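You operate a simulated robot arm through the tools that you are given. There is no shell and no other tool. Be economical: measure what you need, move in short steps, check, and stop when the job is done.

The job below is to be done with a simulated two-armed robot. You get a single attempt, and the scene is never put back.

JOB
Push the plate drawer shut. Then put the tin from the top of the tool cabinet on the grey plate there. Then shut the gauge drawer. Then shut the spanner drawer. Then open the spares drawer, fetch the grey box from the bottom shelf of the shelf unit and set it inside and shut the drawer again. Then pull the gasket drawer open. Do these in the order given. Set down upright: tin, box.

It is judged by the outcome, as a careful person would: the job done as asked, and still so three seconds after it is handed in. It fails if anything else is knocked over, pushed out of place, dropped, spilled or broken.

ROBOT AND FRAMES
Two 6-joint arms with two-finger parallel grippers on one trunk, on a base that drives. Base frame: it is fixed to the floor where the robot stands at the start and does not move with it; the origin is under the middle of the robot, x ahead of it, y to its left, z up; the surface under the hand at the start is at about z = 900. Lengths are in mm, angles in degrees, forces in N, time in s.
The left shoulder is at the start at [80, 216, 1597], the right one opposite. With the tool pointing down near the work surface each hand reaches from about 100 to 720 mm from the robot's upright axis, wherever it stands, measured 20 degrees to its own side. Places, roughly: box [-1250, -2000, 250]; gasket drawer [400, -600, 700]; gauge drawer [-300, -1000, 600]; plate (13x11x1 cm) [-100, -1300, 1000]; plate drawer [700, -100, 700]; spanner drawer [-300, -900, 800]; spares drawer [-200, -1100, 200]; spares drawer inside [-100, -1200, 100]; tin (6x6x9 cm) [100, -1100, 1000]. Payload 3.43 kg a hand.
The TCP of each hand is the grasp point between the finger pads, 30 mm short of the fingertips. In the tool frame z runs along the fingers and y along their closing line. The gripper opens to 94 mm. The fingers are 28 mm wide and 10 mm thick; the gripper's body (50 by 96 mm) begins 55 mm behind the TCP.
Orientation is that of the tool frame in the base frame, as a unit quaternion [x, y, z, w]. With the fingers straight down and closing along the base's y, the tool's x points along the base's -x, its y along +y and its z along -z.

CONTROLS
- The arms move only by the tool apply_moves. It takes "left_increments", "right_increments" or both (then of equal length, played together; a hand with none holds still); each is a list of rows, each an object (a shift or turn left out is 0, a gripper value left out holds the last) with "slide": the shift along the tool's x, y, z in units of 400 mm (1.0 is 400 mm), a list of three; "dr": the turn, a rotation vector about the tool's x, y, z in units of 90 degrees (1.0 is 90 degrees), a list of three; "fingers": the opening in per cent of the stroke, from 0 (shut) to 100 (fully open). In form: [{"slide": [dx, dy, dz], "dr": [rx, ry, rz], "fingers": fingers}, ...]. A call has 1 to 12 rows; each row is the pose to reach, as a shift and turn from the pose commanded when the call began, along the tool's axes at that moment. A call with a number of a shift or a turn outside -1 to 1 is refused whole. Each row takes 0.2 s and may step no farther than 50 mm and 8.6 degrees from the row before; otherwise, or with a gripper value out of range, the whole call is refused. A pose out of reach is approached as far as the arm can. The call stops where the force on the tool passes 40 N (or 10 N more than at its start, if that is more) or the arm is blocked; 0.2 s more then pass. Each finger travels about 72 mm/s and halts on what it meets, pressing with about 37 N; the grip force reading is that of the motor and also rises with nothing between the fingers. The clock runs only during rows and for 0.2 s after the last one: add rows that repeat a pose to give the fingers time. It gives the time, the measured TCP pose, the force on the tool (base axes), the opening and the grip force at its end, in the units of the frame above (readings bear some noise), with the torque about the TCP (base axes, N m) and any sound that the robot's microphone picked up.
- Cameras (640 x 400 px; columns grow to the right, rows downward): "scene" is now at [71.8, -41.8, 1734.6]; the picture's right is [-0.70, -0.71, 0.00], its down [-0.65, 0.64, -0.41] and it looks along [0.29, -0.29, -0.91] (base axes); focal length 253 px, centre (320, 200). "left" rides on the left gripper at [76, -14, -102] in its tool frame; the picture's right is [0.18, 0.98, 0.00], its down [-0.75, 0.14, -0.64] and it looks along [-0.63, 0.12, 0.77] (tool axes); focal length 243 px, centre (320, 200). "right" rides on the right gripper at [76, 14, -103] in its tool frame; the picture's right is [-0.18, 0.98, 0.00], its down [-0.75, -0.14, -0.64] and it looks along [-0.63, -0.12, 0.77] (tool axes); focal length 243 px, centre (320, 200). There is no depth. A picture from a camera that has moved, and an enlarged one, comes with that camera's place and axes in the base frame and with its lens.
- grab_frame(camera): a new picture of that camera. It takes no simulated time.
- raise_lower(by): slides the trunk up (or, below 0, down) by that many mm; the arms and the scene camera ride with it, the base frame stays. It gives what a move gives, with no picture.
- drive_base(legs): drives the robot by 1 to 6 legs, each [ahead, left, turn to the left] in mm, mm and degrees, along the robot's own axes; the way and the turn of a leg run together, so that a leg with both is an arc; at most 1500 mm and 180 degrees a leg. The arms and the cameras ride along, it lands a little off, and it stops where it bumps. It gives what a move gives.
- head_to(pan, tilt): turns the head with the scene camera to pan (to the left, within 86 degrees either way) and tilt (down, from -29 to 69), counted from straight ahead of the robot. It gives what a move gives.
- enlarge(camera, box): a new picture of the part [left, top, right, bottom] of that camera's present view, enlarged. It takes no simulated time.
- sign_off(): hands the job in; it is judged then, once.

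Work in short steps. Places have to be worked out from the pictures, the camera data and where the tool is seen: move nearer, look again, correct. Check each grasp and each placing, and mend what went wrong. You have 165 turns and 122 pictures in all, those below and enlarged ones among them. Open the grippers and draw the arms clear of the work before you hand the job in, unless the task says otherwise; then end with one line.

The tools are called as name(argument=value, ...) on one line, values as JSON. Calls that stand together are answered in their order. apply_moves: Moves the arms, as the interface text tells. Its arguments: {"type":"object","properties":{"left_increments":{"type":"array","items":{"type":"object","properties":{"slide":{"type":"array","items":{"type":"number"}},"dr":{"type":"array","items":{"type":"number"}},"fingers":{"type":"number"}}}},"right_increments":{"type":"array","items":{"type":"object","properties":{"slide":{"type":"array","items":{"type":"number"}},"dr":{"type":"array","items":{"type":"number"}},"fingers":{"type":"number"}}}}},"required":[]} The other tools are called the same way: raise_lower (by) slides the trunk up or down; drive_base (legs) drives the base; head_to (pan, tilt) turns the head that bears the scene camera; grab_frame (camera) takes a picture; enlarge (camera, box) takes an enlarged picture of a part of a camera's view; sign_off () hands the job in.

At the start:

```text
time: 0.0
left_tcp_pos: [546.2, -17.9, 1096.1]
left_ee_rot: [0.001, 1.0, 0.0, 0.0]
left_ft_force: [-0.1, -0.7, 0.4]
left_torque: [0.03, 0.0, 0.01]
left_gripper_width: 94.0
left_grip_force: 0.1
right_tcp_pos: [355.6, -462.8, 1027.6]
right_ee_rot: [-0.001, 1.0, 0.0, 0.0]
right_ft_force: [0.4, -1.0, 0.1]
right_torque: [0.04, -0.01, 0.01]
right_gripper_width: 94.0
right_grip_force: 0.1
trunk travel left (down, up): [-827.0, 13.0]
robot x, y, heading: [0.5, -1.0, -0.1]
head pan, tilt: [-44.7, 65.9]
```

scene: 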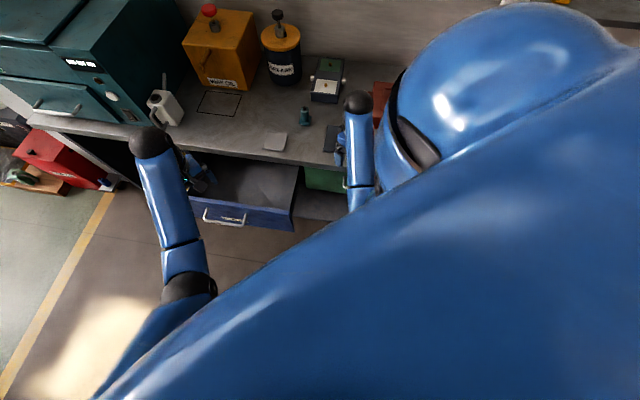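
right: 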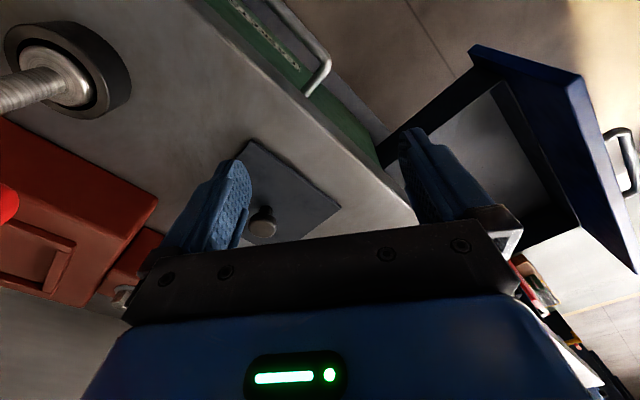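
left: 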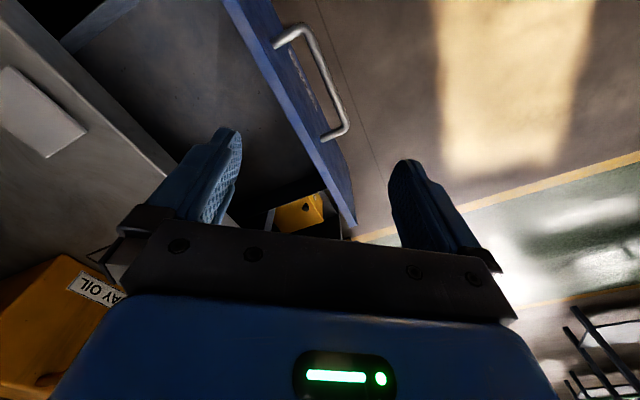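

The pictures show a blue drawer standing open and a green one shut on a bench to the front right. I look around with less tilt to learn the layout.

head_to(pan=-45, tilt=35)

grab_frame(camera="scene")

head_to(pan=-86, tilt=35)

grab_frame(camera="scene")

head_to(pan=0, tilt=45)

grab_frame(camera="scene")

```text
time: 1.0
left_tcp_pos: [545.5, -18.5, 1095.3]
left_ee_rot: [0.001, 1.0, 0.0, -0.001]
left_ft_force: [-0.5, -0.4, -0.1]
left_torque: [-0.03, -0.02, 0.02]
left_gripper_width: 94.0
left_grip_force: 0.1
right_tcp_pos: [356.3, -462.3, 1027.1]
right_ee_rot: [0.0, 1.0, -0.001, 0.0]
right_ft_force: [0.0, -0.1, -0.6]
right_torque: [0.0, -0.04, 0.0]
right_gripper_width: 94.2
right_grip_force: 0.1
trunk travel left (down, up): [-827.0, 13.0]
robot x, y, heading: [3.9, -2.6, 0.1]
head pan, tilt: [-45.0, 35.0]
```

```text
118 pictures are left
camera scene: at [91.9, -62.3, 1775.3], right [-0.71, -0.71, 0.0], down [-0.41, 0.41, -0.82], along [0.58, -0.58, -0.57], focal length 253 px, centre (320, 200)
```

scene: 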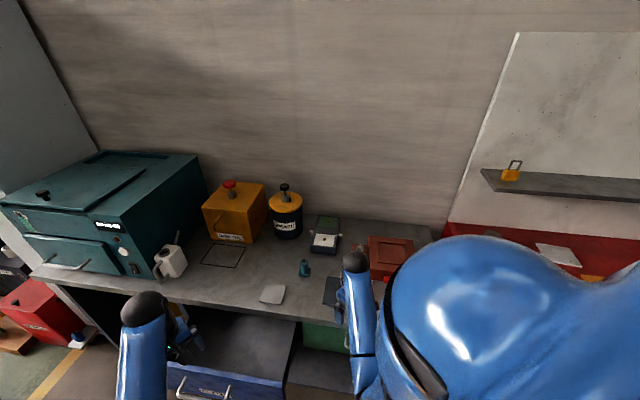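

```text
time: 2.0
left_tcp_pos: [545.8, -18.6, 1096.8]
left_ee_rot: [-0.001, 1.0, 0.0, 0.0]
left_ft_force: [0.2, -0.3, -0.2]
left_torque: [-0.01, 0.02, 0.02]
left_gripper_width: 94.3
left_grip_force: 0.1
right_tcp_pos: [355.5, -463.3, 1027.2]
right_ee_rot: [0.0, 1.0, -0.001, 0.0]
right_ft_force: [0.6, -0.5, 0.0]
right_torque: [0.03, 0.0, 0.0]
right_gripper_width: 94.1
right_grip_force: 0.1
trunk travel left (down, up): [-827.0, 13.0]
robot x, y, heading: [-1.3, -2.5, -0.2]
head pan, tilt: [-85.9, 35.0]
```

```text
117 pictures are left
camera scene: at [35.8, -87.8, 1775.4], right [-1.0, -0.07, 0.0], down [-0.04, 0.57, -0.82], along [0.06, -0.82, -0.57], focal length 253 px, centre (320, 200)
```

scene: 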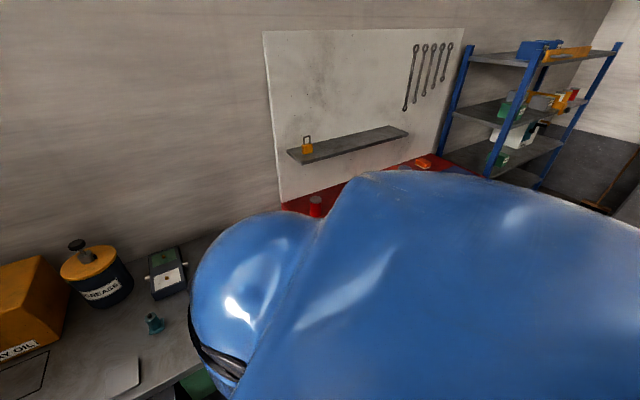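

```text
time: 3.6
left_tcp_pos: [546.7, -18.0, 1095.6]
left_ee_rot: [0.0, 1.0, 0.0, 0.0]
left_ft_force: [0.5, 0.6, -0.2]
left_torque: [0.0, -0.01, 0.02]
left_gripper_width: 93.9
left_grip_force: 0.0
right_tcp_pos: [356.6, -464.0, 1026.0]
right_ee_rot: [0.0, 1.0, 0.0, 0.0]
right_ft_force: [0.0, -0.2, -0.7]
right_torque: [-0.01, -0.02, 0.01]
right_gripper_width: 93.9
right_grip_force: 0.0
trunk travel left (down, up): [-827.0, 13.0]
robot x, y, heading: [4.0, -1.6, 0.1]
head pan, tilt: [0.0, 45.0]
```

```text
116 pictures are left
camera scene: at [110.9, 0.0, 1760.6], right [0.0, -1.0, 0.0], down [-0.71, 0.0, -0.71], along [0.71, 0.0, -0.71], focal length 253 px, centre (320, 200)
```

scene: 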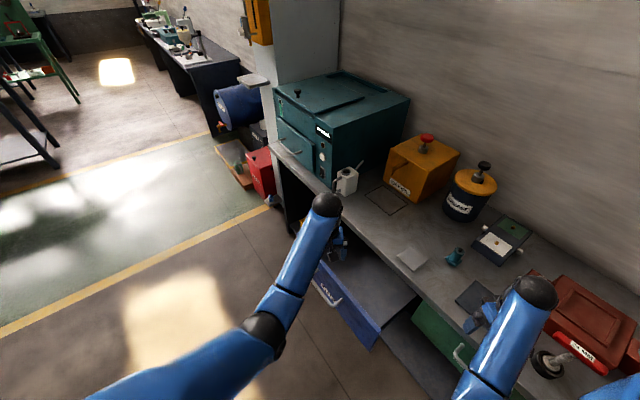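

The bench front runs about 35° from base x (normal heading about -55°). I zoom in on the blue drawer and its surroundings.

enlarge(camera="scene", box=[270, 220, 510, 370])

enlarge(camera="left", box=[120, 0, 420, 230])

```text
2.67 times, centred on (390, 295) of scene
camera zoom: at [110.9, 0.0, 1760.6], right [0.0, -1.0, 0.0], down [-0.71, 0.0, -0.71], along [0.71, 0.0, -0.71], focal length 674 px, centre (133, -53)
```

zoom: 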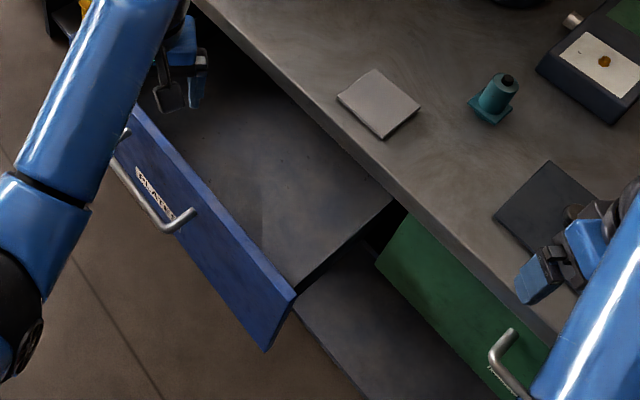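

```text
1.74 times, centred on (270, 115) of left
camera zoom: at [470.0, -32.8, 1198.9], right [-0.18, 0.98, 0.0], down [0.75, 0.14, 0.64], along [0.63, 0.12, -0.77], focal length 422 px, centre (407, 348)
```

zoom: 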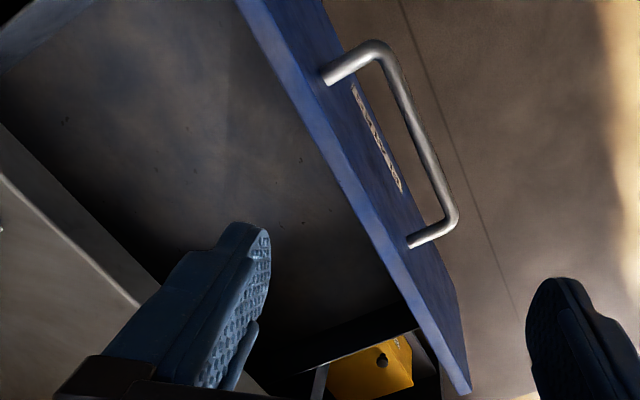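

The blue drawer is the plate drawer (label PLATES). I judge the bench edge at about 580 mm from me along heading -55° and the drawer's handle at about [557, -48, 760]. I back away a little and turn to face the bench squarely.

drive_base(legs=[[-86, 123, 0], [0, 0, -55]])

grab_frame(camera="scene")

head_to(pan=0, tilt=66)

grab_frame(camera="scene")

```text
time: 7.5
left_tcp_pos: [212.0, -335.8, 1095.5]
left_ee_rot: [0.462, 0.887, 0.0, 0.0]
left_ft_force: [0.2, -0.1, -0.3]
left_torque: [0.01, -0.03, 0.0]
left_gripper_width: 93.8
left_grip_force: 0.2
right_tcp_pos: [-262.3, -433.9, 1027.3]
right_ee_rot: [0.462, 0.887, 0.0, 0.0]
right_ft_force: [-0.8, -0.3, -0.6]
right_torque: [0.05, 0.02, 0.0]
right_gripper_width: 94.0
right_grip_force: 0.0
trunk travel left (down, up): [-827.0, 13.0]
robot x, y, heading: [-86.0, 120.6, -54.9]
head pan, tilt: [0.0, 45.0]
```

```text
113 pictures are left
camera scene: at [-23.6, 31.8, 1760.6], right [-0.82, -0.57, 0.0], down [-0.41, 0.58, -0.71], along [0.4, -0.58, -0.71], focal length 253 px, centre (320, 200)
```

scene: 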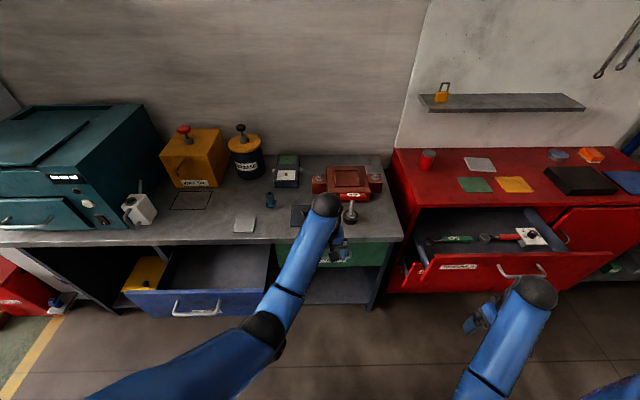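

```text
time: 8.3
left_tcp_pos: [210.1, -335.3, 1094.4]
left_ee_rot: [0.462, 0.887, 0.0, 0.001]
left_ft_force: [-0.2, 0.4, -0.2]
left_torque: [0.01, -0.03, 0.02]
left_gripper_width: 94.1
left_grip_force: 0.0
right_tcp_pos: [-264.5, -434.0, 1026.6]
right_ee_rot: [0.461, 0.887, -0.001, 0.0]
right_ft_force: [-0.6, -0.1, 0.5]
right_torque: [-0.02, 0.03, 0.0]
right_gripper_width: 94.0
right_grip_force: 0.1
trunk travel left (down, up): [-827.0, 13.0]
robot x, y, heading: [-88.2, 126.0, -54.9]
head pan, tilt: [0.0, 66.0]
```

```text
112 pictures are left
camera scene: at [-36.6, 49.3, 1734.5], right [-0.82, -0.57, 0.0], down [-0.52, 0.75, -0.41], along [0.23, -0.33, -0.91], focal length 253 px, centre (320, 200)
```

scene: 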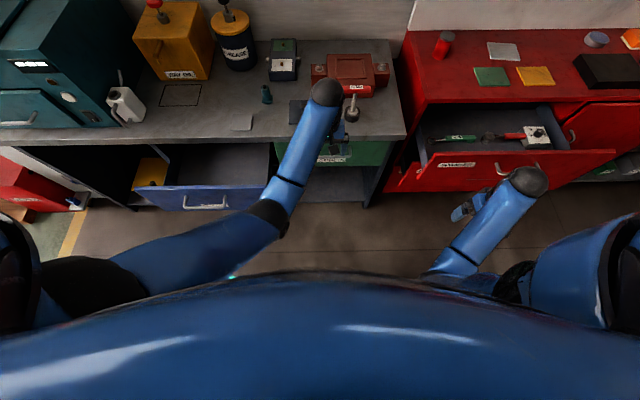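

Now I face the bench nearly squarely. I enlarge parts to measure the drawer, handle and edge positions.

enlarge(camera="scene", box=[100, 100, 340, 250])

enlarge(camera="scene", box=[370, 20, 640, 200])

```text
2.67 times, centred on (220, 175) of scene
camera zoom: at [-36.6, 49.3, 1734.5], right [-0.82, -0.57, 0.0], down [-0.52, 0.75, -0.41], along [0.23, -0.33, -0.91], focal length 674 px, centre (587, 267)
```

zoom: 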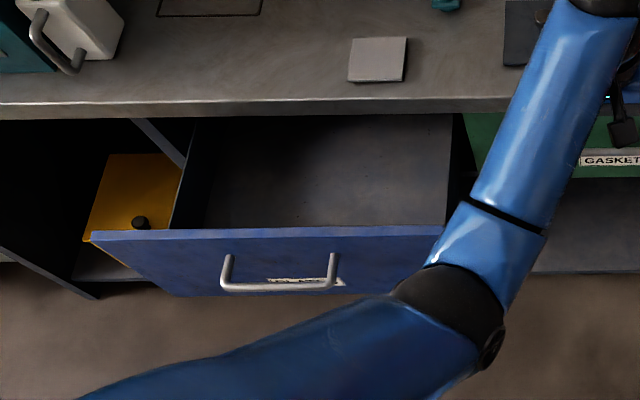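

```text
2.22 times, centred on (505, 110) of scene
camera zoom: at [-36.6, 49.3, 1734.5], right [-0.82, -0.57, 0.0], down [-0.52, 0.75, -0.41], along [0.23, -0.33, -0.91], focal length 562 px, centre (-91, 400)
```

zoom: 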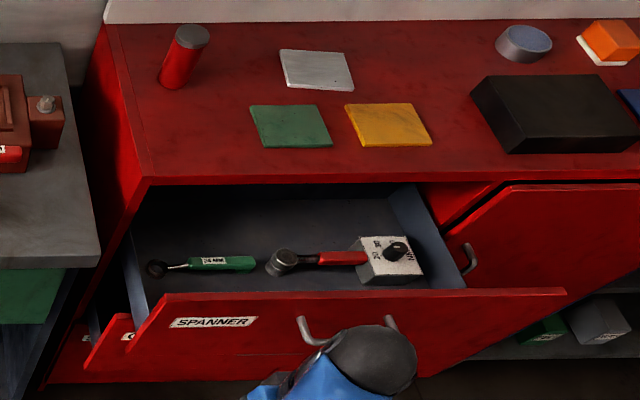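

In a bench-aligned frame (n = into the bench, s = to the right) I judge the plate handle at n≈322, s≈-465, z≈785, and I stand at n=-154, s=0. I drive left and slightly ahead, and lower the trunk.

drive_base(legs=[[0, 400, 0], [70, 0, 0]])

apply_moves(left_increments=[{"slide": [0.125, 0.05, 0], "fingers": 50}, {"slide": [0.25, 0.1, 0], "fingers": 0}, {"slide": [0.375, 0.16, 0]}, {"slide": [0.45, 0.21, 0]}, {"slide": [0.51, 0.21, 0]}])

raise_lower(by=-180)

grab_frame(camera="scene")

grab_frame(camera="left")

```text
time: 11.4
left_tcp_pos: [571.5, -154.5, 1101.3]
left_ee_rot: [0.462, 0.887, -0.002, 0.004]
left_ft_force: [-0.9, 1.1, 0.6]
left_torque: [-0.05, -0.1, -0.01]
left_gripper_width: 93.8
left_grip_force: 0.0
right_tcp_pos: [99.6, -255.8, 1029.6]
right_ee_rot: [0.462, 0.887, -0.001, 0.005]
right_ft_force: [-0.7, 0.8, 1.1]
right_torque: [-0.05, -0.04, -0.01]
right_gripper_width: 94.0
right_grip_force: 0.1
trunk travel left (down, up): [-827.0, 13.0]
robot x, y, heading: [281.0, 295.5, -54.9]
head pan, tilt: [0.0, 66.0]
```

```text
refused: row 1 steps farther than a row can; nothing moved
```

```text
time: 13.4
left_tcp_pos: [578.1, -163.5, 916.0]
left_ee_rot: [0.463, 0.887, 0.0, 0.0]
left_ft_force: [0.0, 0.5, -0.8]
left_torque: [-0.02, -0.01, -0.03]
left_gripper_width: 93.9
left_grip_force: 0.0
right_tcp_pos: [102.6, -261.9, 846.2]
right_ee_rot: [0.463, 0.886, 0.0, 0.001]
right_ft_force: [-1.2, -0.7, 0.3]
right_torque: [0.01, 0.0, 0.04]
right_gripper_width: 93.8
right_grip_force: 0.0
trunk travel left (down, up): [-647.0, 193.0]
robot x, y, heading: [283.8, 294.9, -54.9]
head pan, tilt: [0.0, 66.0]
```

```text
109 pictures are left
camera scene: at [330.6, 222.4, 1554.6], right [-0.82, -0.57, 0.0], down [-0.52, 0.75, -0.41], along [0.23, -0.33, -0.91], focal length 253 px, centre (320, 200)
```

scene: 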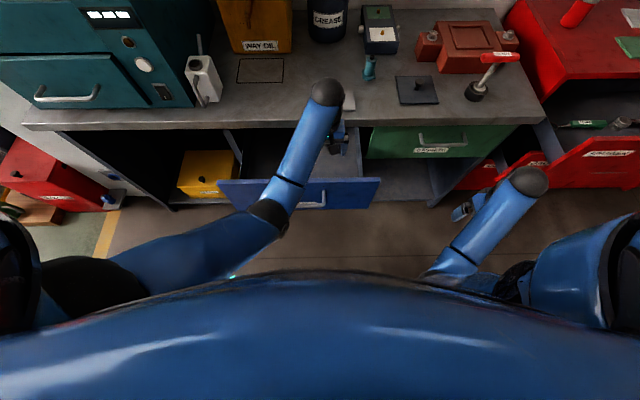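

```text
108 pictures are left
camera left: at [522.3, -108.4, 1019.1], right [0.7, 0.71, 0.0], down [0.55, -0.54, 0.64], along [0.46, -0.45, -0.77], focal length 243 px, centre (320, 200)
```

left: 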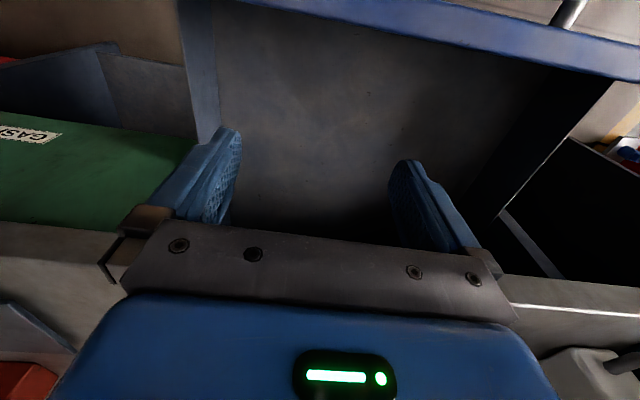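

The hand hangs over the open drawer. I raise it a bit, shut the fingers and bring it back in front of the handle at a safe height.

apply_moves(left_increments=[{"slide": [0, 0, -0.11], "fingers": 50}, {"slide": [0, 0, -0.2], "fingers": 0}, {"slide": [0.11, 0.04, -0.2]}, {"slide": [0.22, 0.08, -0.2]}, {"slide": [0.33, 0.12, -0.2]}, {"slide": [0.44, 0.17, -0.2]}, {"slide": [0.51, 0.21, -0.2]}, {"slide": [0.51, 0.21, -0.2]}])

grab_frame(camera="left")

grab_frame(camera="scene")

```text
time: 14.7
left_tcp_pos: [545.6, -85.7, 887.6]
left_ee_rot: [0.464, 0.885, -0.029, 0.02]
left_ft_force: [-0.2, 0.0, -0.5]
left_torque: [0.02, -0.04, -0.02]
left_gripper_width: 0.1
left_grip_force: 33.3
left hand out of reach, approached as far as the arm can: row 1, 2, 3, 4, 5, 6
right_tcp_pos: [101.8, -258.7, 847.9]
right_ee_rot: [0.463, 0.887, 0.0, 0.001]
right_ft_force: [-0.1, -0.3, -0.1]
right_torque: [-0.01, 0.0, 0.01]
right_gripper_width: 93.9
right_grip_force: 0.0
trunk travel left (down, up): [-647.0, 193.0]
robot x, y, heading: [281.9, 294.3, -54.8]
head pan, tilt: [0.0, 66.0]
stopped in row 6 (left hand): the force on the tool passed its limit at 98 N (the readings are from after the stop); the commanded pose is now the measured one
```

```text
107 pictures are left
camera left: at [489.2, -25.0, 985.9], right [0.7, 0.71, -0.04], down [0.54, -0.49, 0.68], along [0.46, -0.5, -0.73], focal length 243 px, centre (320, 200)
```

left: 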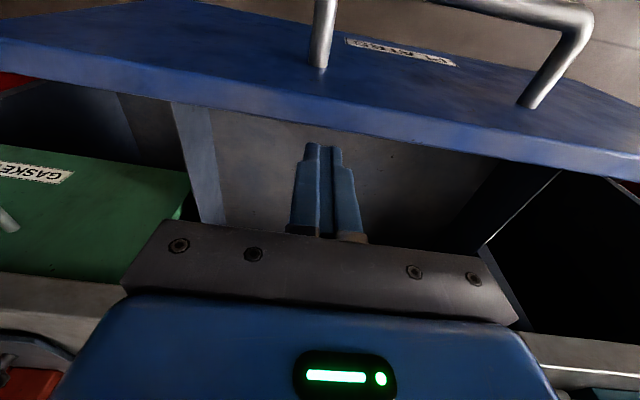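

```text
106 pictures are left
camera scene: at [327.4, 225.7, 1554.7], right [-0.82, -0.57, 0.0], down [-0.52, 0.75, -0.41], along [0.23, -0.34, -0.91], focal length 253 px, centre (320, 200)
```

scene: 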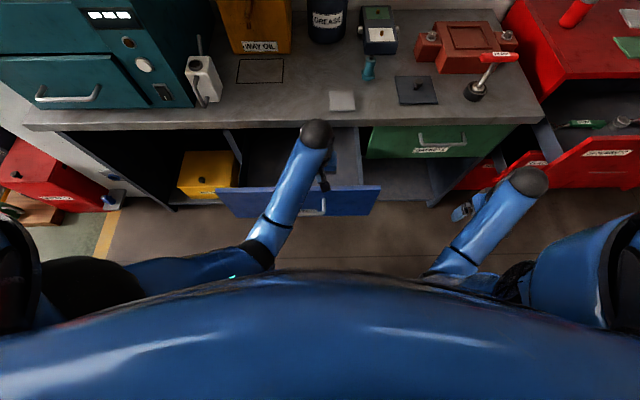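

Up there was out of reach (arm folded) and the fingers touched the inside of the drawer front. I raise the trunk instead to clear it, then back off.

raise_lower(by=180)

drive_base(legs=[[-200, 0, 0]])

grab_frame(camera="left")

grab_frame(camera="scene")

```text
time: 16.7
left_tcp_pos: [546.4, -87.1, 1065.4]
left_ee_rot: [0.462, 0.886, -0.027, 0.017]
left_ft_force: [0.5, -0.4, 0.0]
left_torque: [0.0, -0.01, 0.01]
left_gripper_width: 0.0
left_grip_force: 33.0
right_tcp_pos: [104.6, -261.5, 1026.8]
right_ee_rot: [0.463, 0.886, 0.001, 0.0]
right_ft_force: [0.2, 0.3, -0.6]
right_torque: [0.0, -0.01, 0.0]
right_gripper_width: 94.1
right_grip_force: 0.1
trunk travel left (down, up): [-827.0, 13.0]
robot x, y, heading: [282.0, 298.7, -55.0]
head pan, tilt: [0.0, 66.0]
```

```text
time: 18.2
left_tcp_pos: [436.1, 71.8, 1063.2]
left_ee_rot: [0.463, 0.886, -0.026, 0.015]
left_ft_force: [-0.8, 0.0, 0.2]
left_torque: [0.03, 0.06, 0.01]
left_gripper_width: 0.0
left_grip_force: 32.9
right_tcp_pos: [-6.6, -102.0, 1025.7]
right_ee_rot: [0.463, 0.886, 0.002, -0.002]
right_ft_force: [0.4, -0.6, -0.5]
right_torque: [0.03, 0.02, 0.02]
right_gripper_width: 93.9
right_grip_force: 0.1
trunk travel left (down, up): [-827.0, 13.0]
robot x, y, heading: [169.6, 458.7, -55.1]
head pan, tilt: [0.0, 66.0]
```

```text
105 pictures are left
camera left: at [380.4, 132.1, 1163.2], right [0.7, 0.71, -0.04], down [0.55, -0.5, 0.67], along [0.46, -0.5, -0.74], focal length 243 px, centre (320, 200)
```

left: 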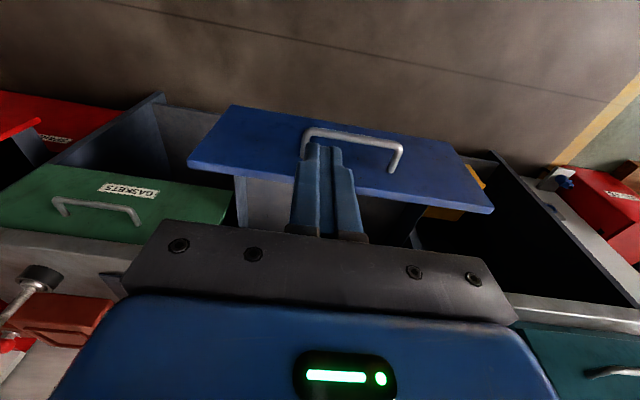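

```text
104 pictures are left
camera scene: at [221.1, 379.3, 1734.0], right [-0.82, -0.57, 0.0], down [-0.52, 0.75, -0.4], along [0.23, -0.33, -0.92], focal length 253 px, centre (320, 200)
```

scene: 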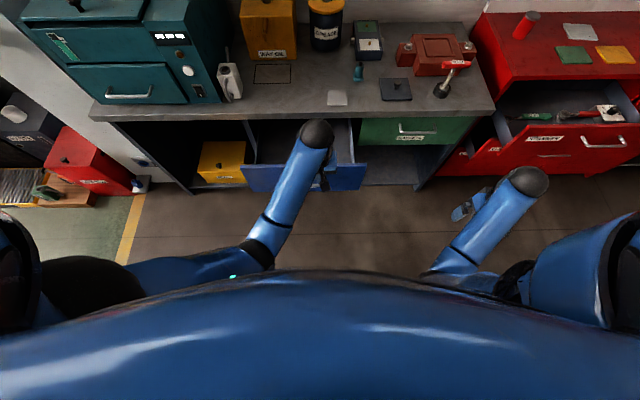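

The hand now is in front of the handle (handle n≈305, s≈-457; hand n≈191, s≈-398). I shift it left, tilt the fingers 32° forward so the wrist stays off the bench edge, then lower the trunk.

apply_moves(left_increments=[{"slide": [0, 0.05, 0], "dr": [0, -0.09, 0]}, {"slide": [0, 0.1, 0], "dr": [0, -0.18, 0]}, {"slide": [0, 0.15, 0], "dr": [0, -0.27, 0]}, {"slide": [0, 0.15, 0], "dr": [0, -0.36, 0]}, {"slide": [0, 0.15, 0], "dr": [0, -0.36, 0]}])

raise_lower(by=-285)

grab_frame(camera="left")

```text
time: 19.4
left_tcp_pos: [482.8, 107.8, 1064.9]
left_ee_rot: [0.436, 0.846, -0.157, 0.263]
left_ft_force: [0.1, -0.3, -0.2]
left_torque: [0.0, 0.0, 0.0]
left_gripper_width: 0.0
left_grip_force: 32.3
right_tcp_pos: [-8.8, -97.5, 1027.3]
right_ee_rot: [0.463, 0.887, 0.001, -0.001]
right_ft_force: [1.4, 0.1, -0.3]
right_torque: [0.01, 0.01, 0.01]
right_gripper_width: 93.9
right_grip_force: 0.1
trunk travel left (down, up): [-827.0, 13.0]
robot x, y, heading: [163.2, 456.2, -55.3]
head pan, tilt: [0.0, 66.0]
```

```text
time: 22.3
left_tcp_pos: [483.8, 109.5, 778.1]
left_ee_rot: [0.437, 0.846, -0.155, 0.263]
left_ft_force: [-0.8, 0.5, 0.7]
left_torque: [0.01, 0.0, -0.04]
left_gripper_width: 0.1
left_grip_force: 33.0
right_tcp_pos: [-9.5, -98.9, 741.0]
right_ee_rot: [0.462, 0.887, 0.0, 0.0]
right_ft_force: [0.8, -0.4, -0.3]
right_torque: [-0.04, 0.02, 0.05]
right_gripper_width: 93.6
right_grip_force: 0.1
trunk travel left (down, up): [-542.0, 298.0]
robot x, y, heading: [166.0, 454.5, -55.1]
head pan, tilt: [0.0, 66.0]
```

```text
103 pictures are left
camera left: at [403.7, 201.0, 819.2], right [0.72, 0.68, -0.14], down [0.28, -0.1, 0.95], along [0.64, -0.73, -0.26], focal length 243 px, centre (320, 200)
```

left: 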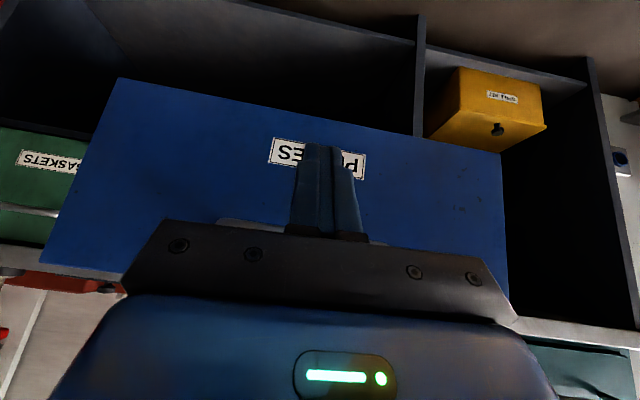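

The hand is at n≈188, s≈-459, level with the handle (z≈789). I drive ahead 85 mm to get close.

drive_base(legs=[[85, 0, 0]])

apply_moves(left_increments=[{"slide": [-0.085, 0, 0.053]}, {"slide": [-0.17, 0, 0.106]}, {"slide": [-0.255, 0, 0.159]}, {"slide": [-0.34, 0, 0.212]}, {"slide": [-0.425, 0, 0.265]}])

grab_frame(camera="scene")

```text
time: 23.4
left_tcp_pos: [532.6, 38.4, 779.3]
left_ee_rot: [0.437, 0.846, -0.156, 0.263]
left_ft_force: [1.0, -0.3, -1.3]
left_torque: [0.01, 0.0, 0.0]
left_gripper_width: 0.0
left_grip_force: 32.8
right_tcp_pos: [39.5, -167.5, 741.6]
right_ee_rot: [0.463, 0.887, 0.0, 0.0]
right_ft_force: [0.4, 0.1, 0.4]
right_torque: [0.0, 0.01, 0.02]
right_gripper_width: 94.0
right_grip_force: 0.0
trunk travel left (down, up): [-542.0, 298.0]
robot x, y, heading: [215.2, 386.7, -55.2]
head pan, tilt: [0.0, 66.0]
```

```text
time: 24.6
left_tcp_pos: [648.2, -128.2, 795.3]
left_ee_rot: [0.436, 0.845, -0.158, 0.266]
left_ft_force: [-0.5, 0.0, -0.4]
left_torque: [-0.01, -0.01, 0.01]
left_gripper_width: 0.0
left_grip_force: 33.2
right_tcp_pos: [40.2, -168.9, 742.0]
right_ee_rot: [0.463, 0.886, 0.0, -0.002]
right_ft_force: [-0.6, -0.8, -0.4]
right_torque: [-0.01, -0.01, 0.03]
right_gripper_width: 94.0
right_grip_force: 0.1
trunk travel left (down, up): [-542.0, 298.0]
robot x, y, heading: [218.2, 388.7, -55.1]
head pan, tilt: [0.0, 66.0]
```

```text
102 pictures are left
camera scene: at [266.9, 313.2, 1449.7], right [-0.82, -0.57, 0.0], down [-0.52, 0.75, -0.41], along [0.23, -0.33, -0.91], focal length 253 px, centre (320, 200)
```

scene: 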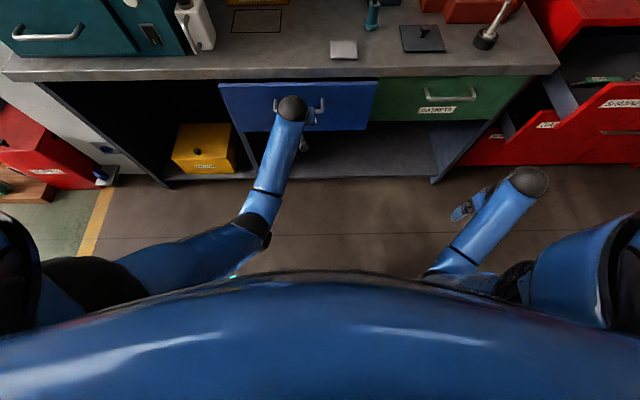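

The drawer is nearly in; blue still stands about 40 mm prouder than the green one. I keep pushing in small steps until it stops.

apply_moves(left_increments=[{"slide": [-0.04, 0, 0.03]}, {"slide": [-0.08, 0, 0.06]}, {"slide": [-0.12, 0, 0.09]}, {"slide": [-0.16, 0, 0.12]}, {"slide": [-0.2, 0, 0.15]}])

enlarge(camera="scene", box=[180, 50, 480, 200])

```text
time: 25.6
left_tcp_pos: [682.7, -177.3, 785.3]
left_ee_rot: [0.438, 0.849, -0.151, 0.256]
left_ft_force: [-7.6, 11.6, 4.7]
left_torque: [0.02, -0.04, 0.21]
left_gripper_width: 0.0
left_grip_force: 32.9
right_tcp_pos: [39.1, -166.9, 742.9]
right_ee_rot: [0.462, 0.887, 0.001, 0.0]
right_ft_force: [-0.4, 0.0, 0.2]
right_torque: [0.01, -0.01, 0.02]
right_gripper_width: 94.0
right_grip_force: 0.0
trunk travel left (down, up): [-542.0, 298.0]
robot x, y, heading: [214.9, 389.1, -55.2]
head pan, tilt: [0.0, 66.0]
stopped in row 4 (left hand): the force on the tool passed its limit at 60 N (the readings are from after the stop); the commanded pose is now the measured one
```

```text
2.13 times, centred on (330, 125) of scene
camera zoom: at [264.6, 317.1, 1449.6], right [-0.82, -0.57, 0.0], down [-0.52, 0.75, -0.41], along [0.23, -0.33, -0.91], focal length 539 px, centre (299, 360)
```

zoom: 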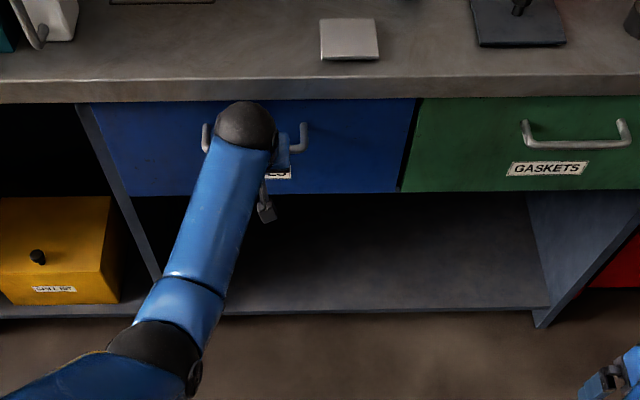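

The plate drawer is shut flush. I back off, raise the trunk, and draw the left hand in.

drive_base(legs=[[-230, 0, 0]])

raise_lower(by=290)

apply_moves(left_increments=[{"slide": [0.07, 0, -0.07], "dr": [0, 0.08, 0]}, {"slide": [0.14, 0.05, -0.14], "dr": [0, 0.16, 0]}, {"slide": [0.21, 0.1, -0.18], "dr": [0, 0.24, 0]}, {"slide": [0.28, 0.15, -0.2], "dr": [0, 0.32, 0]}])

grab_frame(camera="scene")

```text
time: 27.3
left_tcp_pos: [555.7, 8.1, 784.3]
left_ee_rot: [0.436, 0.849, -0.15, 0.257]
left_ft_force: [-0.2, 0.3, -0.4]
left_torque: [0.02, 0.01, -0.05]
left_gripper_width: 0.2
left_grip_force: 32.8
right_tcp_pos: [-89.1, 16.6, 740.9]
right_ee_rot: [0.461, 0.887, 0.001, -0.001]
right_ft_force: [-0.2, -0.2, -0.8]
right_torque: [-0.02, 0.0, 0.01]
right_gripper_width: 94.0
right_grip_force: 0.1
trunk travel left (down, up): [-542.0, 298.0]
robot x, y, heading: [85.8, 573.6, -54.6]
head pan, tilt: [0.0, 66.0]
```

```text
time: 30.2
left_tcp_pos: [554.3, 8.3, 1074.6]
left_ee_rot: [0.436, 0.849, -0.151, 0.256]
left_ft_force: [0.4, -0.1, 0.3]
left_torque: [0.02, -0.04, -0.01]
left_gripper_width: 0.1
left_grip_force: 32.7
right_tcp_pos: [-89.6, 17.5, 1031.0]
right_ee_rot: [0.46, 0.888, 0.0, -0.001]
right_ft_force: [0.2, 0.9, 0.2]
right_torque: [0.0, -0.01, 0.03]
right_gripper_width: 94.0
right_grip_force: 0.0
trunk travel left (down, up): [-832.0, 8.0]
robot x, y, heading: [82.5, 572.1, -54.9]
head pan, tilt: [0.0, 66.0]
```

```text
time: 31.2
left_tcp_pos: [526.7, 155.7, 1074.6]
left_ee_rot: [0.46, 0.887, -0.037, 0.035]
left_ft_force: [-0.3, 0.1, -0.3]
left_torque: [0.01, -0.01, -0.01]
left_gripper_width: 0.1
left_grip_force: 33.0
right_tcp_pos: [-89.0, 18.5, 1030.9]
right_ee_rot: [0.461, 0.887, 0.001, -0.001]
right_ft_force: [0.7, 0.1, 0.3]
right_torque: [0.01, 0.01, -0.03]
right_gripper_width: 94.1
right_grip_force: 0.1
trunk travel left (down, up): [-832.0, 8.0]
robot x, y, heading: [87.1, 578.8, -54.9]
head pan, tilt: [0.0, 66.0]
```

```text
100 pictures are left
camera scene: at [136.8, 501.1, 1739.5], right [-0.82, -0.58, 0.0], down [-0.53, 0.75, -0.41], along [0.23, -0.33, -0.91], focal length 253 px, centre (320, 200)
```

scene: 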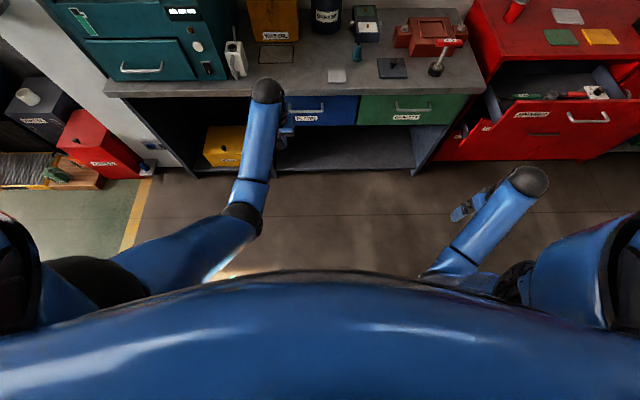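

I drive right to stand before the red cabinet and look from there.

drive_base(legs=[[0, -900, 0], [250, 0, 0]])

head_to(pan=0, tilt=50)

grab_frame(camera="scene")

grab_frame(camera="right")

```text
time: 37.3
left_tcp_pos: [-60.1, -557.1, 1076.3]
left_ee_rot: [0.459, 0.887, -0.038, 0.039]
left_ft_force: [-0.3, 0.8, -1.0]
left_torque: [-0.02, -0.01, -0.01]
left_gripper_width: 0.2
left_grip_force: 32.7
right_tcp_pos: [-675.7, -697.9, 1033.0]
right_ee_rot: [0.46, 0.888, -0.001, 0.001]
right_ft_force: [-1.3, 0.3, 0.1]
right_torque: [-0.01, 0.01, -0.05]
right_gripper_width: 94.0
right_grip_force: 0.1
trunk travel left (down, up): [-832.0, 8.0]
robot x, y, heading: [-503.5, -143.3, -54.6]
head pan, tilt: [0.0, 66.0]
```

```text
time: 38.1
left_tcp_pos: [-58.4, -561.1, 1075.3]
left_ee_rot: [0.459, 0.887, -0.037, 0.037]
left_ft_force: [-0.2, -0.3, 0.5]
left_torque: [0.01, -0.01, -0.02]
left_gripper_width: 0.0
left_grip_force: 32.8
right_tcp_pos: [-674.1, -700.3, 1031.5]
right_ee_rot: [0.46, 0.888, 0.0, 0.0]
right_ft_force: [0.4, 0.2, 0.0]
right_torque: [-0.01, 0.02, 0.01]
right_gripper_width: 94.1
right_grip_force: 0.1
trunk travel left (down, up): [-832.0, 8.0]
robot x, y, heading: [-497.2, -141.8, -54.8]
head pan, tilt: [0.0, 50.0]
```

```text
99 pictures are left
camera scene: at [-439.8, -229.8, 1758.6], right [-0.82, -0.58, 0.0], down [-0.44, 0.63, -0.64], along [0.37, -0.52, -0.77], focal length 253 px, centre (320, 200)
```

scene: 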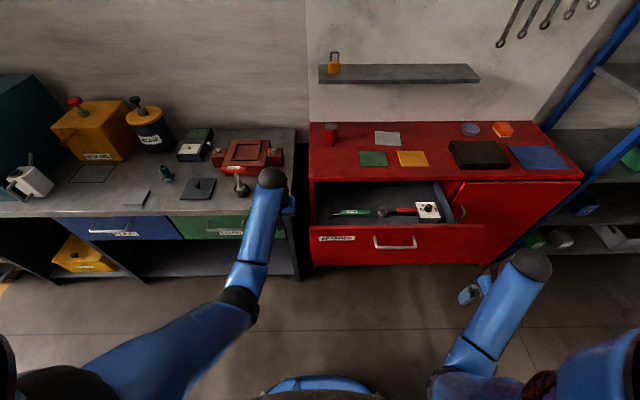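

```text
98 pictures are left
camera right: at [-706.0, -629.0, 1133.0], right [0.91, 0.42, 0.0], down [0.32, -0.7, 0.64], along [0.27, -0.58, -0.77], focal length 243 px, centre (320, 200)
```

right: 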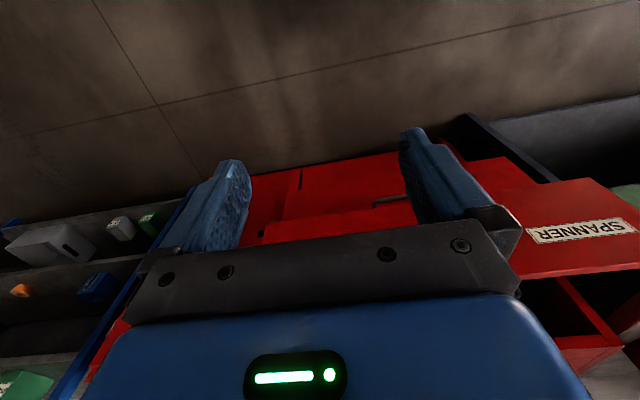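

I zoom in on the cabinet top to place tin, plate and drawers.

enlarge(camera="scene", box=[290, 100, 450, 200])

enlarge(camera="scene", box=[280, 170, 520, 320])

```text
4.00 times, centred on (370, 150) of scene
camera zoom: at [-439.8, -229.8, 1758.6], right [-0.82, -0.58, 0.0], down [-0.44, 0.63, -0.64], along [0.37, -0.52, -0.77], focal length 1011 px, centre (120, 400)
```

zoom: 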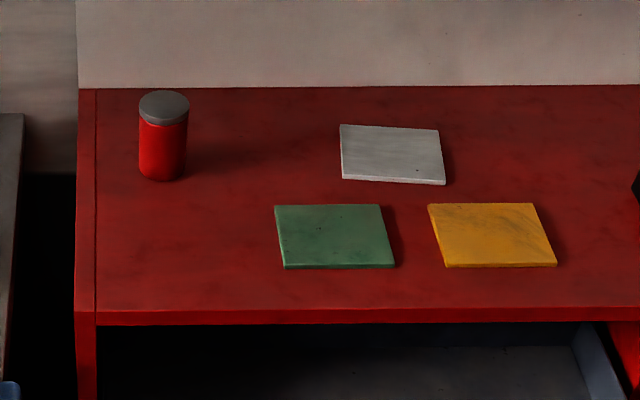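

```text
2.67 times, centred on (400, 245) of scene
camera zoom: at [-439.8, -229.8, 1758.6], right [-0.82, -0.58, 0.0], down [-0.44, 0.63, -0.64], along [0.37, -0.52, -0.77], focal length 674 px, centre (107, 80)
```

zoom: 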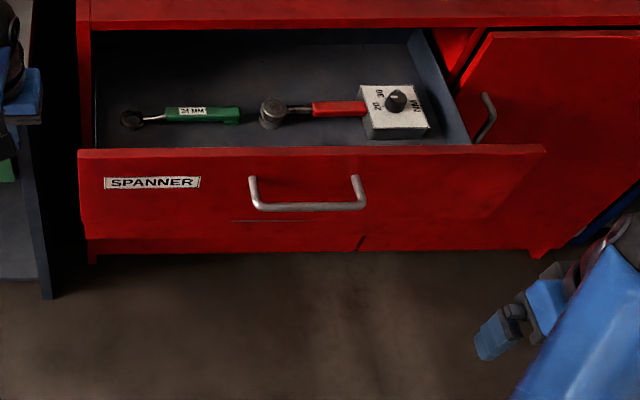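

From two views: cabinet top z≈932, tin at n≈1036, s≈548 (lid z≈1022), grey plate centre n≈1047, s≈851; spanner handle about n≈463. I need low trunk and a forward-pointing hand, so first I park the left hand high and horizontal.

apply_moves(left_increments=[{"slide": [-0.051, 0.03, -0.069], "dr": [0, -0.09, 0]}, {"slide": [-0.102, 0.06, -0.138], "dr": [0, -0.18, 0]}, {"slide": [-0.153, 0.09, -0.207], "dr": [0, -0.27, 0]}, {"slide": [-0.204, 0.12, -0.276], "dr": [0, -0.36, 0]}, {"slide": [-0.255, 0.15, -0.345], "dr": [0, -0.45, 0]}, {"slide": [-0.306, 0.18, -0.414], "dr": [0, -0.54, 0]}, {"slide": [-0.357, 0.21, -0.483], "dr": [0, -0.63, 0]}, {"slide": [-0.408, 0.24, -0.552], "dr": [0, -0.72, 0]}, {"slide": [-0.459, 0.27, -0.621], "dr": [0, -0.81, 0]}, {"slide": [-0.51, 0.3, -0.69], "dr": [0, -0.9, 0]}])

grab_frame(camera="scene")

```text
time: 40.3
left_tcp_pos: [150.5, -631.8, 1365.2]
left_ee_rot: [0.324, 0.65, -0.327, 0.605]
left_ft_force: [0.2, -0.1, -0.2]
left_torque: [0.0, -0.01, -0.03]
left_gripper_width: 0.0
left_grip_force: 33.0
right_tcp_pos: [-672.5, -701.7, 1032.1]
right_ee_rot: [0.46, 0.888, 0.001, -0.001]
right_ft_force: [0.5, -0.2, 0.7]
right_torque: [0.02, -0.03, -0.01]
right_gripper_width: 94.2
right_grip_force: 0.0
trunk travel left (down, up): [-832.0, 8.0]
robot x, y, heading: [-502.8, -143.9, -54.9]
head pan, tilt: [0.0, 50.0]
```

```text
95 pictures are left
camera scene: at [-438.4, -230.9, 1758.5], right [-0.82, -0.58, 0.0], down [-0.44, 0.63, -0.64], along [0.37, -0.52, -0.77], focal length 253 px, centre (320, 200)
```

scene: 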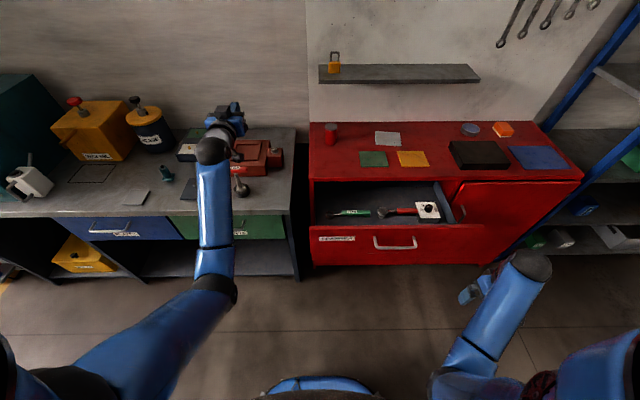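

Left hand is parked at z 1365. Now the right hand: forward and pitched, in two stages so the arm does not over-fold.

apply_moves(right_increments=[{"slide": [-0.1, 0, 0], "dr": [0, -0.055, 0]}, {"slide": [-0.2, 0, 0], "dr": [0, -0.11, 0]}, {"slide": [-0.3, 0, 0], "dr": [0, -0.165, 0]}, {"slide": [-0.4, 0, 0], "dr": [0, -0.22, 0]}, {"slide": [-0.5, 0, 0], "dr": [0, -0.275, 0]}, {"slide": [-0.625, 0, 0], "dr": [0, -0.33, 0]}])

apply_moves(right_increments=[{"slide": [-0.072, 0.094, -0.039], "dr": [0, -0.042, 0]}, {"slide": [-0.144, 0.188, -0.078], "dr": [0, -0.084, 0]}, {"slide": [-0.216, 0.282, -0.117], "dr": [0, -0.126, 0]}, {"slide": [-0.288, 0.376, -0.156], "dr": [0, -0.168, 0]}, {"slide": [-0.36, 0.47, -0.195], "dr": [0, -0.21, 0]}, {"slide": [-0.432, 0.564, -0.234], "dr": [0, -0.252, 0]}, {"slide": [-0.504, 0.658, -0.273], "dr": [0, -0.294, 0]}, {"slide": [-0.576, 0.75, -0.312], "dr": [0, -0.336, 0]}])

```text
time: 41.7
left_tcp_pos: [150.8, -634.8, 1364.2]
left_ee_rot: [0.324, 0.651, -0.326, 0.604]
left_ft_force: [0.6, -0.1, -0.2]
left_torque: [-0.01, -0.06, -0.01]
left_gripper_width: 0.0
left_grip_force: 33.7
right_tcp_pos: [-529.0, -906.8, 1029.8]
right_ee_rot: [0.444, 0.859, -0.117, 0.228]
right_ft_force: [-0.3, 0.0, -0.4]
right_torque: [-0.01, 0.01, -0.02]
right_gripper_width: 94.1
right_grip_force: 0.0
trunk travel left (down, up): [-832.0, 8.0]
robot x, y, heading: [-499.5, -139.2, -54.6]
head pan, tilt: [0.0, 50.0]
```

```text
time: 43.5
left_tcp_pos: [151.3, -631.9, 1365.6]
left_ee_rot: [0.324, 0.651, -0.327, 0.604]
left_ft_force: [0.2, 0.7, -0.1]
left_torque: [-0.02, 0.0, -0.02]
left_gripper_width: 0.3
left_grip_force: 33.8
right_tcp_pos: [-204.2, -843.9, 1254.4]
right_ee_rot: [0.399, 0.769, -0.23, 0.443]
right_ft_force: [0.5, 0.5, -0.3]
right_torque: [0.0, 0.01, 0.01]
right_gripper_width: 94.3
right_grip_force: 0.1
trunk travel left (down, up): [-832.0, 8.0]
robot x, y, heading: [-500.9, -141.9, -54.6]
head pan, tilt: [0.0, 50.0]
```

Both hands are set; I drive ahead 280 mm toward the cabinet, then lower the trunk.

drive_base(legs=[[280, 0, 0]])

raise_lower(by=-200)

grab_frame(camera="scene")

grab_frame(camera="right")

```text
time: 45.5
left_tcp_pos: [313.6, -863.9, 1367.0]
left_ee_rot: [0.324, 0.649, -0.327, 0.606]
left_ft_force: [-0.5, 0.4, 0.6]
left_torque: [0.01, 0.0, 0.05]
left_gripper_width: 0.1
left_grip_force: 33.3
right_tcp_pos: [-42.2, -1076.4, 1258.1]
right_ee_rot: [0.398, 0.769, -0.23, 0.445]
right_ft_force: [-0.2, -0.2, 0.6]
right_torque: [0.0, 0.0, 0.0]
right_gripper_width: 94.1
right_grip_force: 0.0
trunk travel left (down, up): [-832.0, 8.0]
robot x, y, heading: [-333.3, -377.3, -54.6]
head pan, tilt: [0.0, 50.0]
```

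```text
time: 47.7
left_tcp_pos: [315.5, -866.7, 1165.6]
left_ee_rot: [0.326, 0.65, -0.328, 0.603]
left_ft_force: [-0.4, 0.1, -0.3]
left_torque: [0.0, 0.0, -0.01]
left_gripper_width: 0.1
left_grip_force: 33.1
right_tcp_pos: [-41.0, -1078.2, 1054.1]
right_ee_rot: [0.399, 0.769, -0.23, 0.443]
right_ft_force: [0.0, 1.2, -0.9]
right_torque: [0.0, -0.03, -0.01]
right_gripper_width: 94.0
right_grip_force: 0.1
trunk travel left (down, up): [-632.0, 208.0]
robot x, y, heading: [-335.6, -374.2, -55.0]
head pan, tilt: [0.0, 50.0]
```

```text
94 pictures are left
camera scene: at [-273.5, -465.0, 1558.7], right [-0.82, -0.58, 0.0], down [-0.44, 0.63, -0.64], along [0.37, -0.52, -0.77], focal length 253 px, centre (320, 200)
```

scene: 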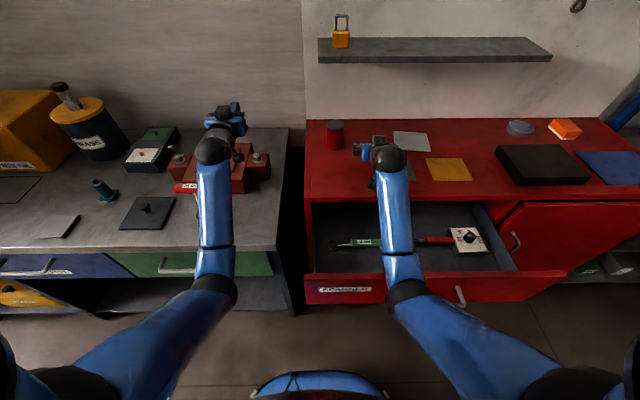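

```text
93 pictures are left
camera right: at [-101.9, -967.1, 1038.9], right [0.86, 0.49, 0.16], down [-0.22, 0.06, 0.97], along [0.47, -0.87, 0.16], focal length 243 px, centre (320, 200)
```

right: 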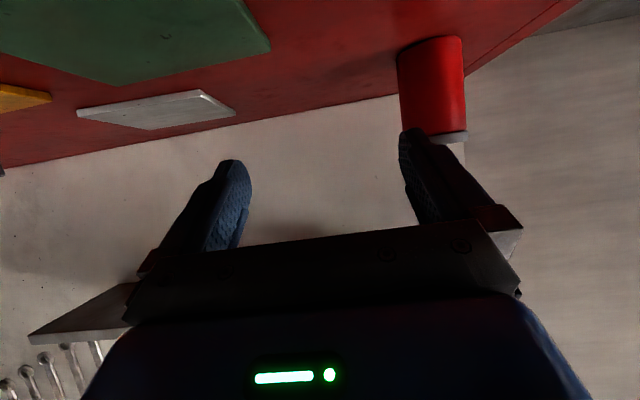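

The tin is seen to the hand's left; scene and hand camera put it at n≈1030, s≈535–545. I move the open hand to about 120 mm in front of it at mid height and look again.

apply_moves(right_increments=[{"slide": [0.02, 0.1, 0.05]}, {"slide": [0.04, 0.2, 0.1]}, {"slide": [0.076, 0.28, 0.16]}, {"slide": [0.076, 0.28, 0.188]}])

grab_frame(camera="right")

enlarge(camera="scene", box=[280, 90, 440, 190])

```text
time: 48.7
left_tcp_pos: [314.6, -867.1, 1165.5]
left_ee_rot: [0.324, 0.651, -0.326, 0.604]
left_ft_force: [0.4, 0.2, 1.2]
left_torque: [-0.04, 0.01, -0.01]
left_gripper_width: 0.0
left_grip_force: 33.2
right_tcp_pos: [80.8, -1054.3, 991.1]
right_ee_rot: [0.398, 0.77, -0.229, 0.443]
right_ft_force: [1.0, 0.0, 0.6]
right_torque: [-0.04, -0.01, -0.01]
right_gripper_width: 94.1
right_grip_force: 0.0
trunk travel left (down, up): [-632.0, 208.0]
robot x, y, heading: [-337.0, -377.3, -54.9]
head pan, tilt: [0.0, 50.0]
```

```text
92 pictures are left
camera right: at [18.9, -942.1, 975.4], right [0.86, 0.49, 0.16], down [-0.22, 0.06, 0.97], along [0.47, -0.87, 0.16], focal length 243 px, centre (320, 200)
```

right: 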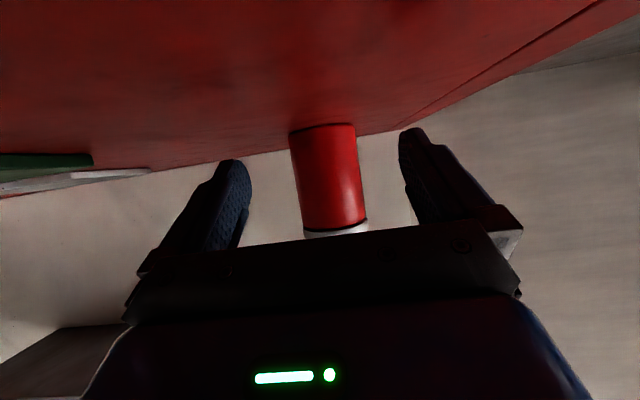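

```text
4.00 times, centred on (360, 140) of scene
camera zoom: at [-273.5, -465.6, 1558.6], right [-0.82, -0.58, 0.0], down [-0.44, 0.63, -0.64], along [0.37, -0.52, -0.77], focal length 1011 px, centre (160, 440)
```

zoom: 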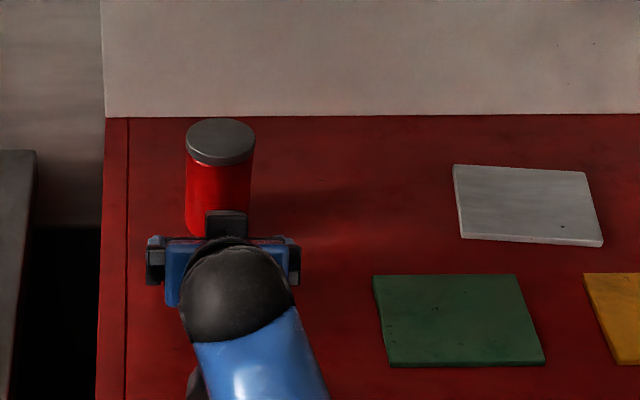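

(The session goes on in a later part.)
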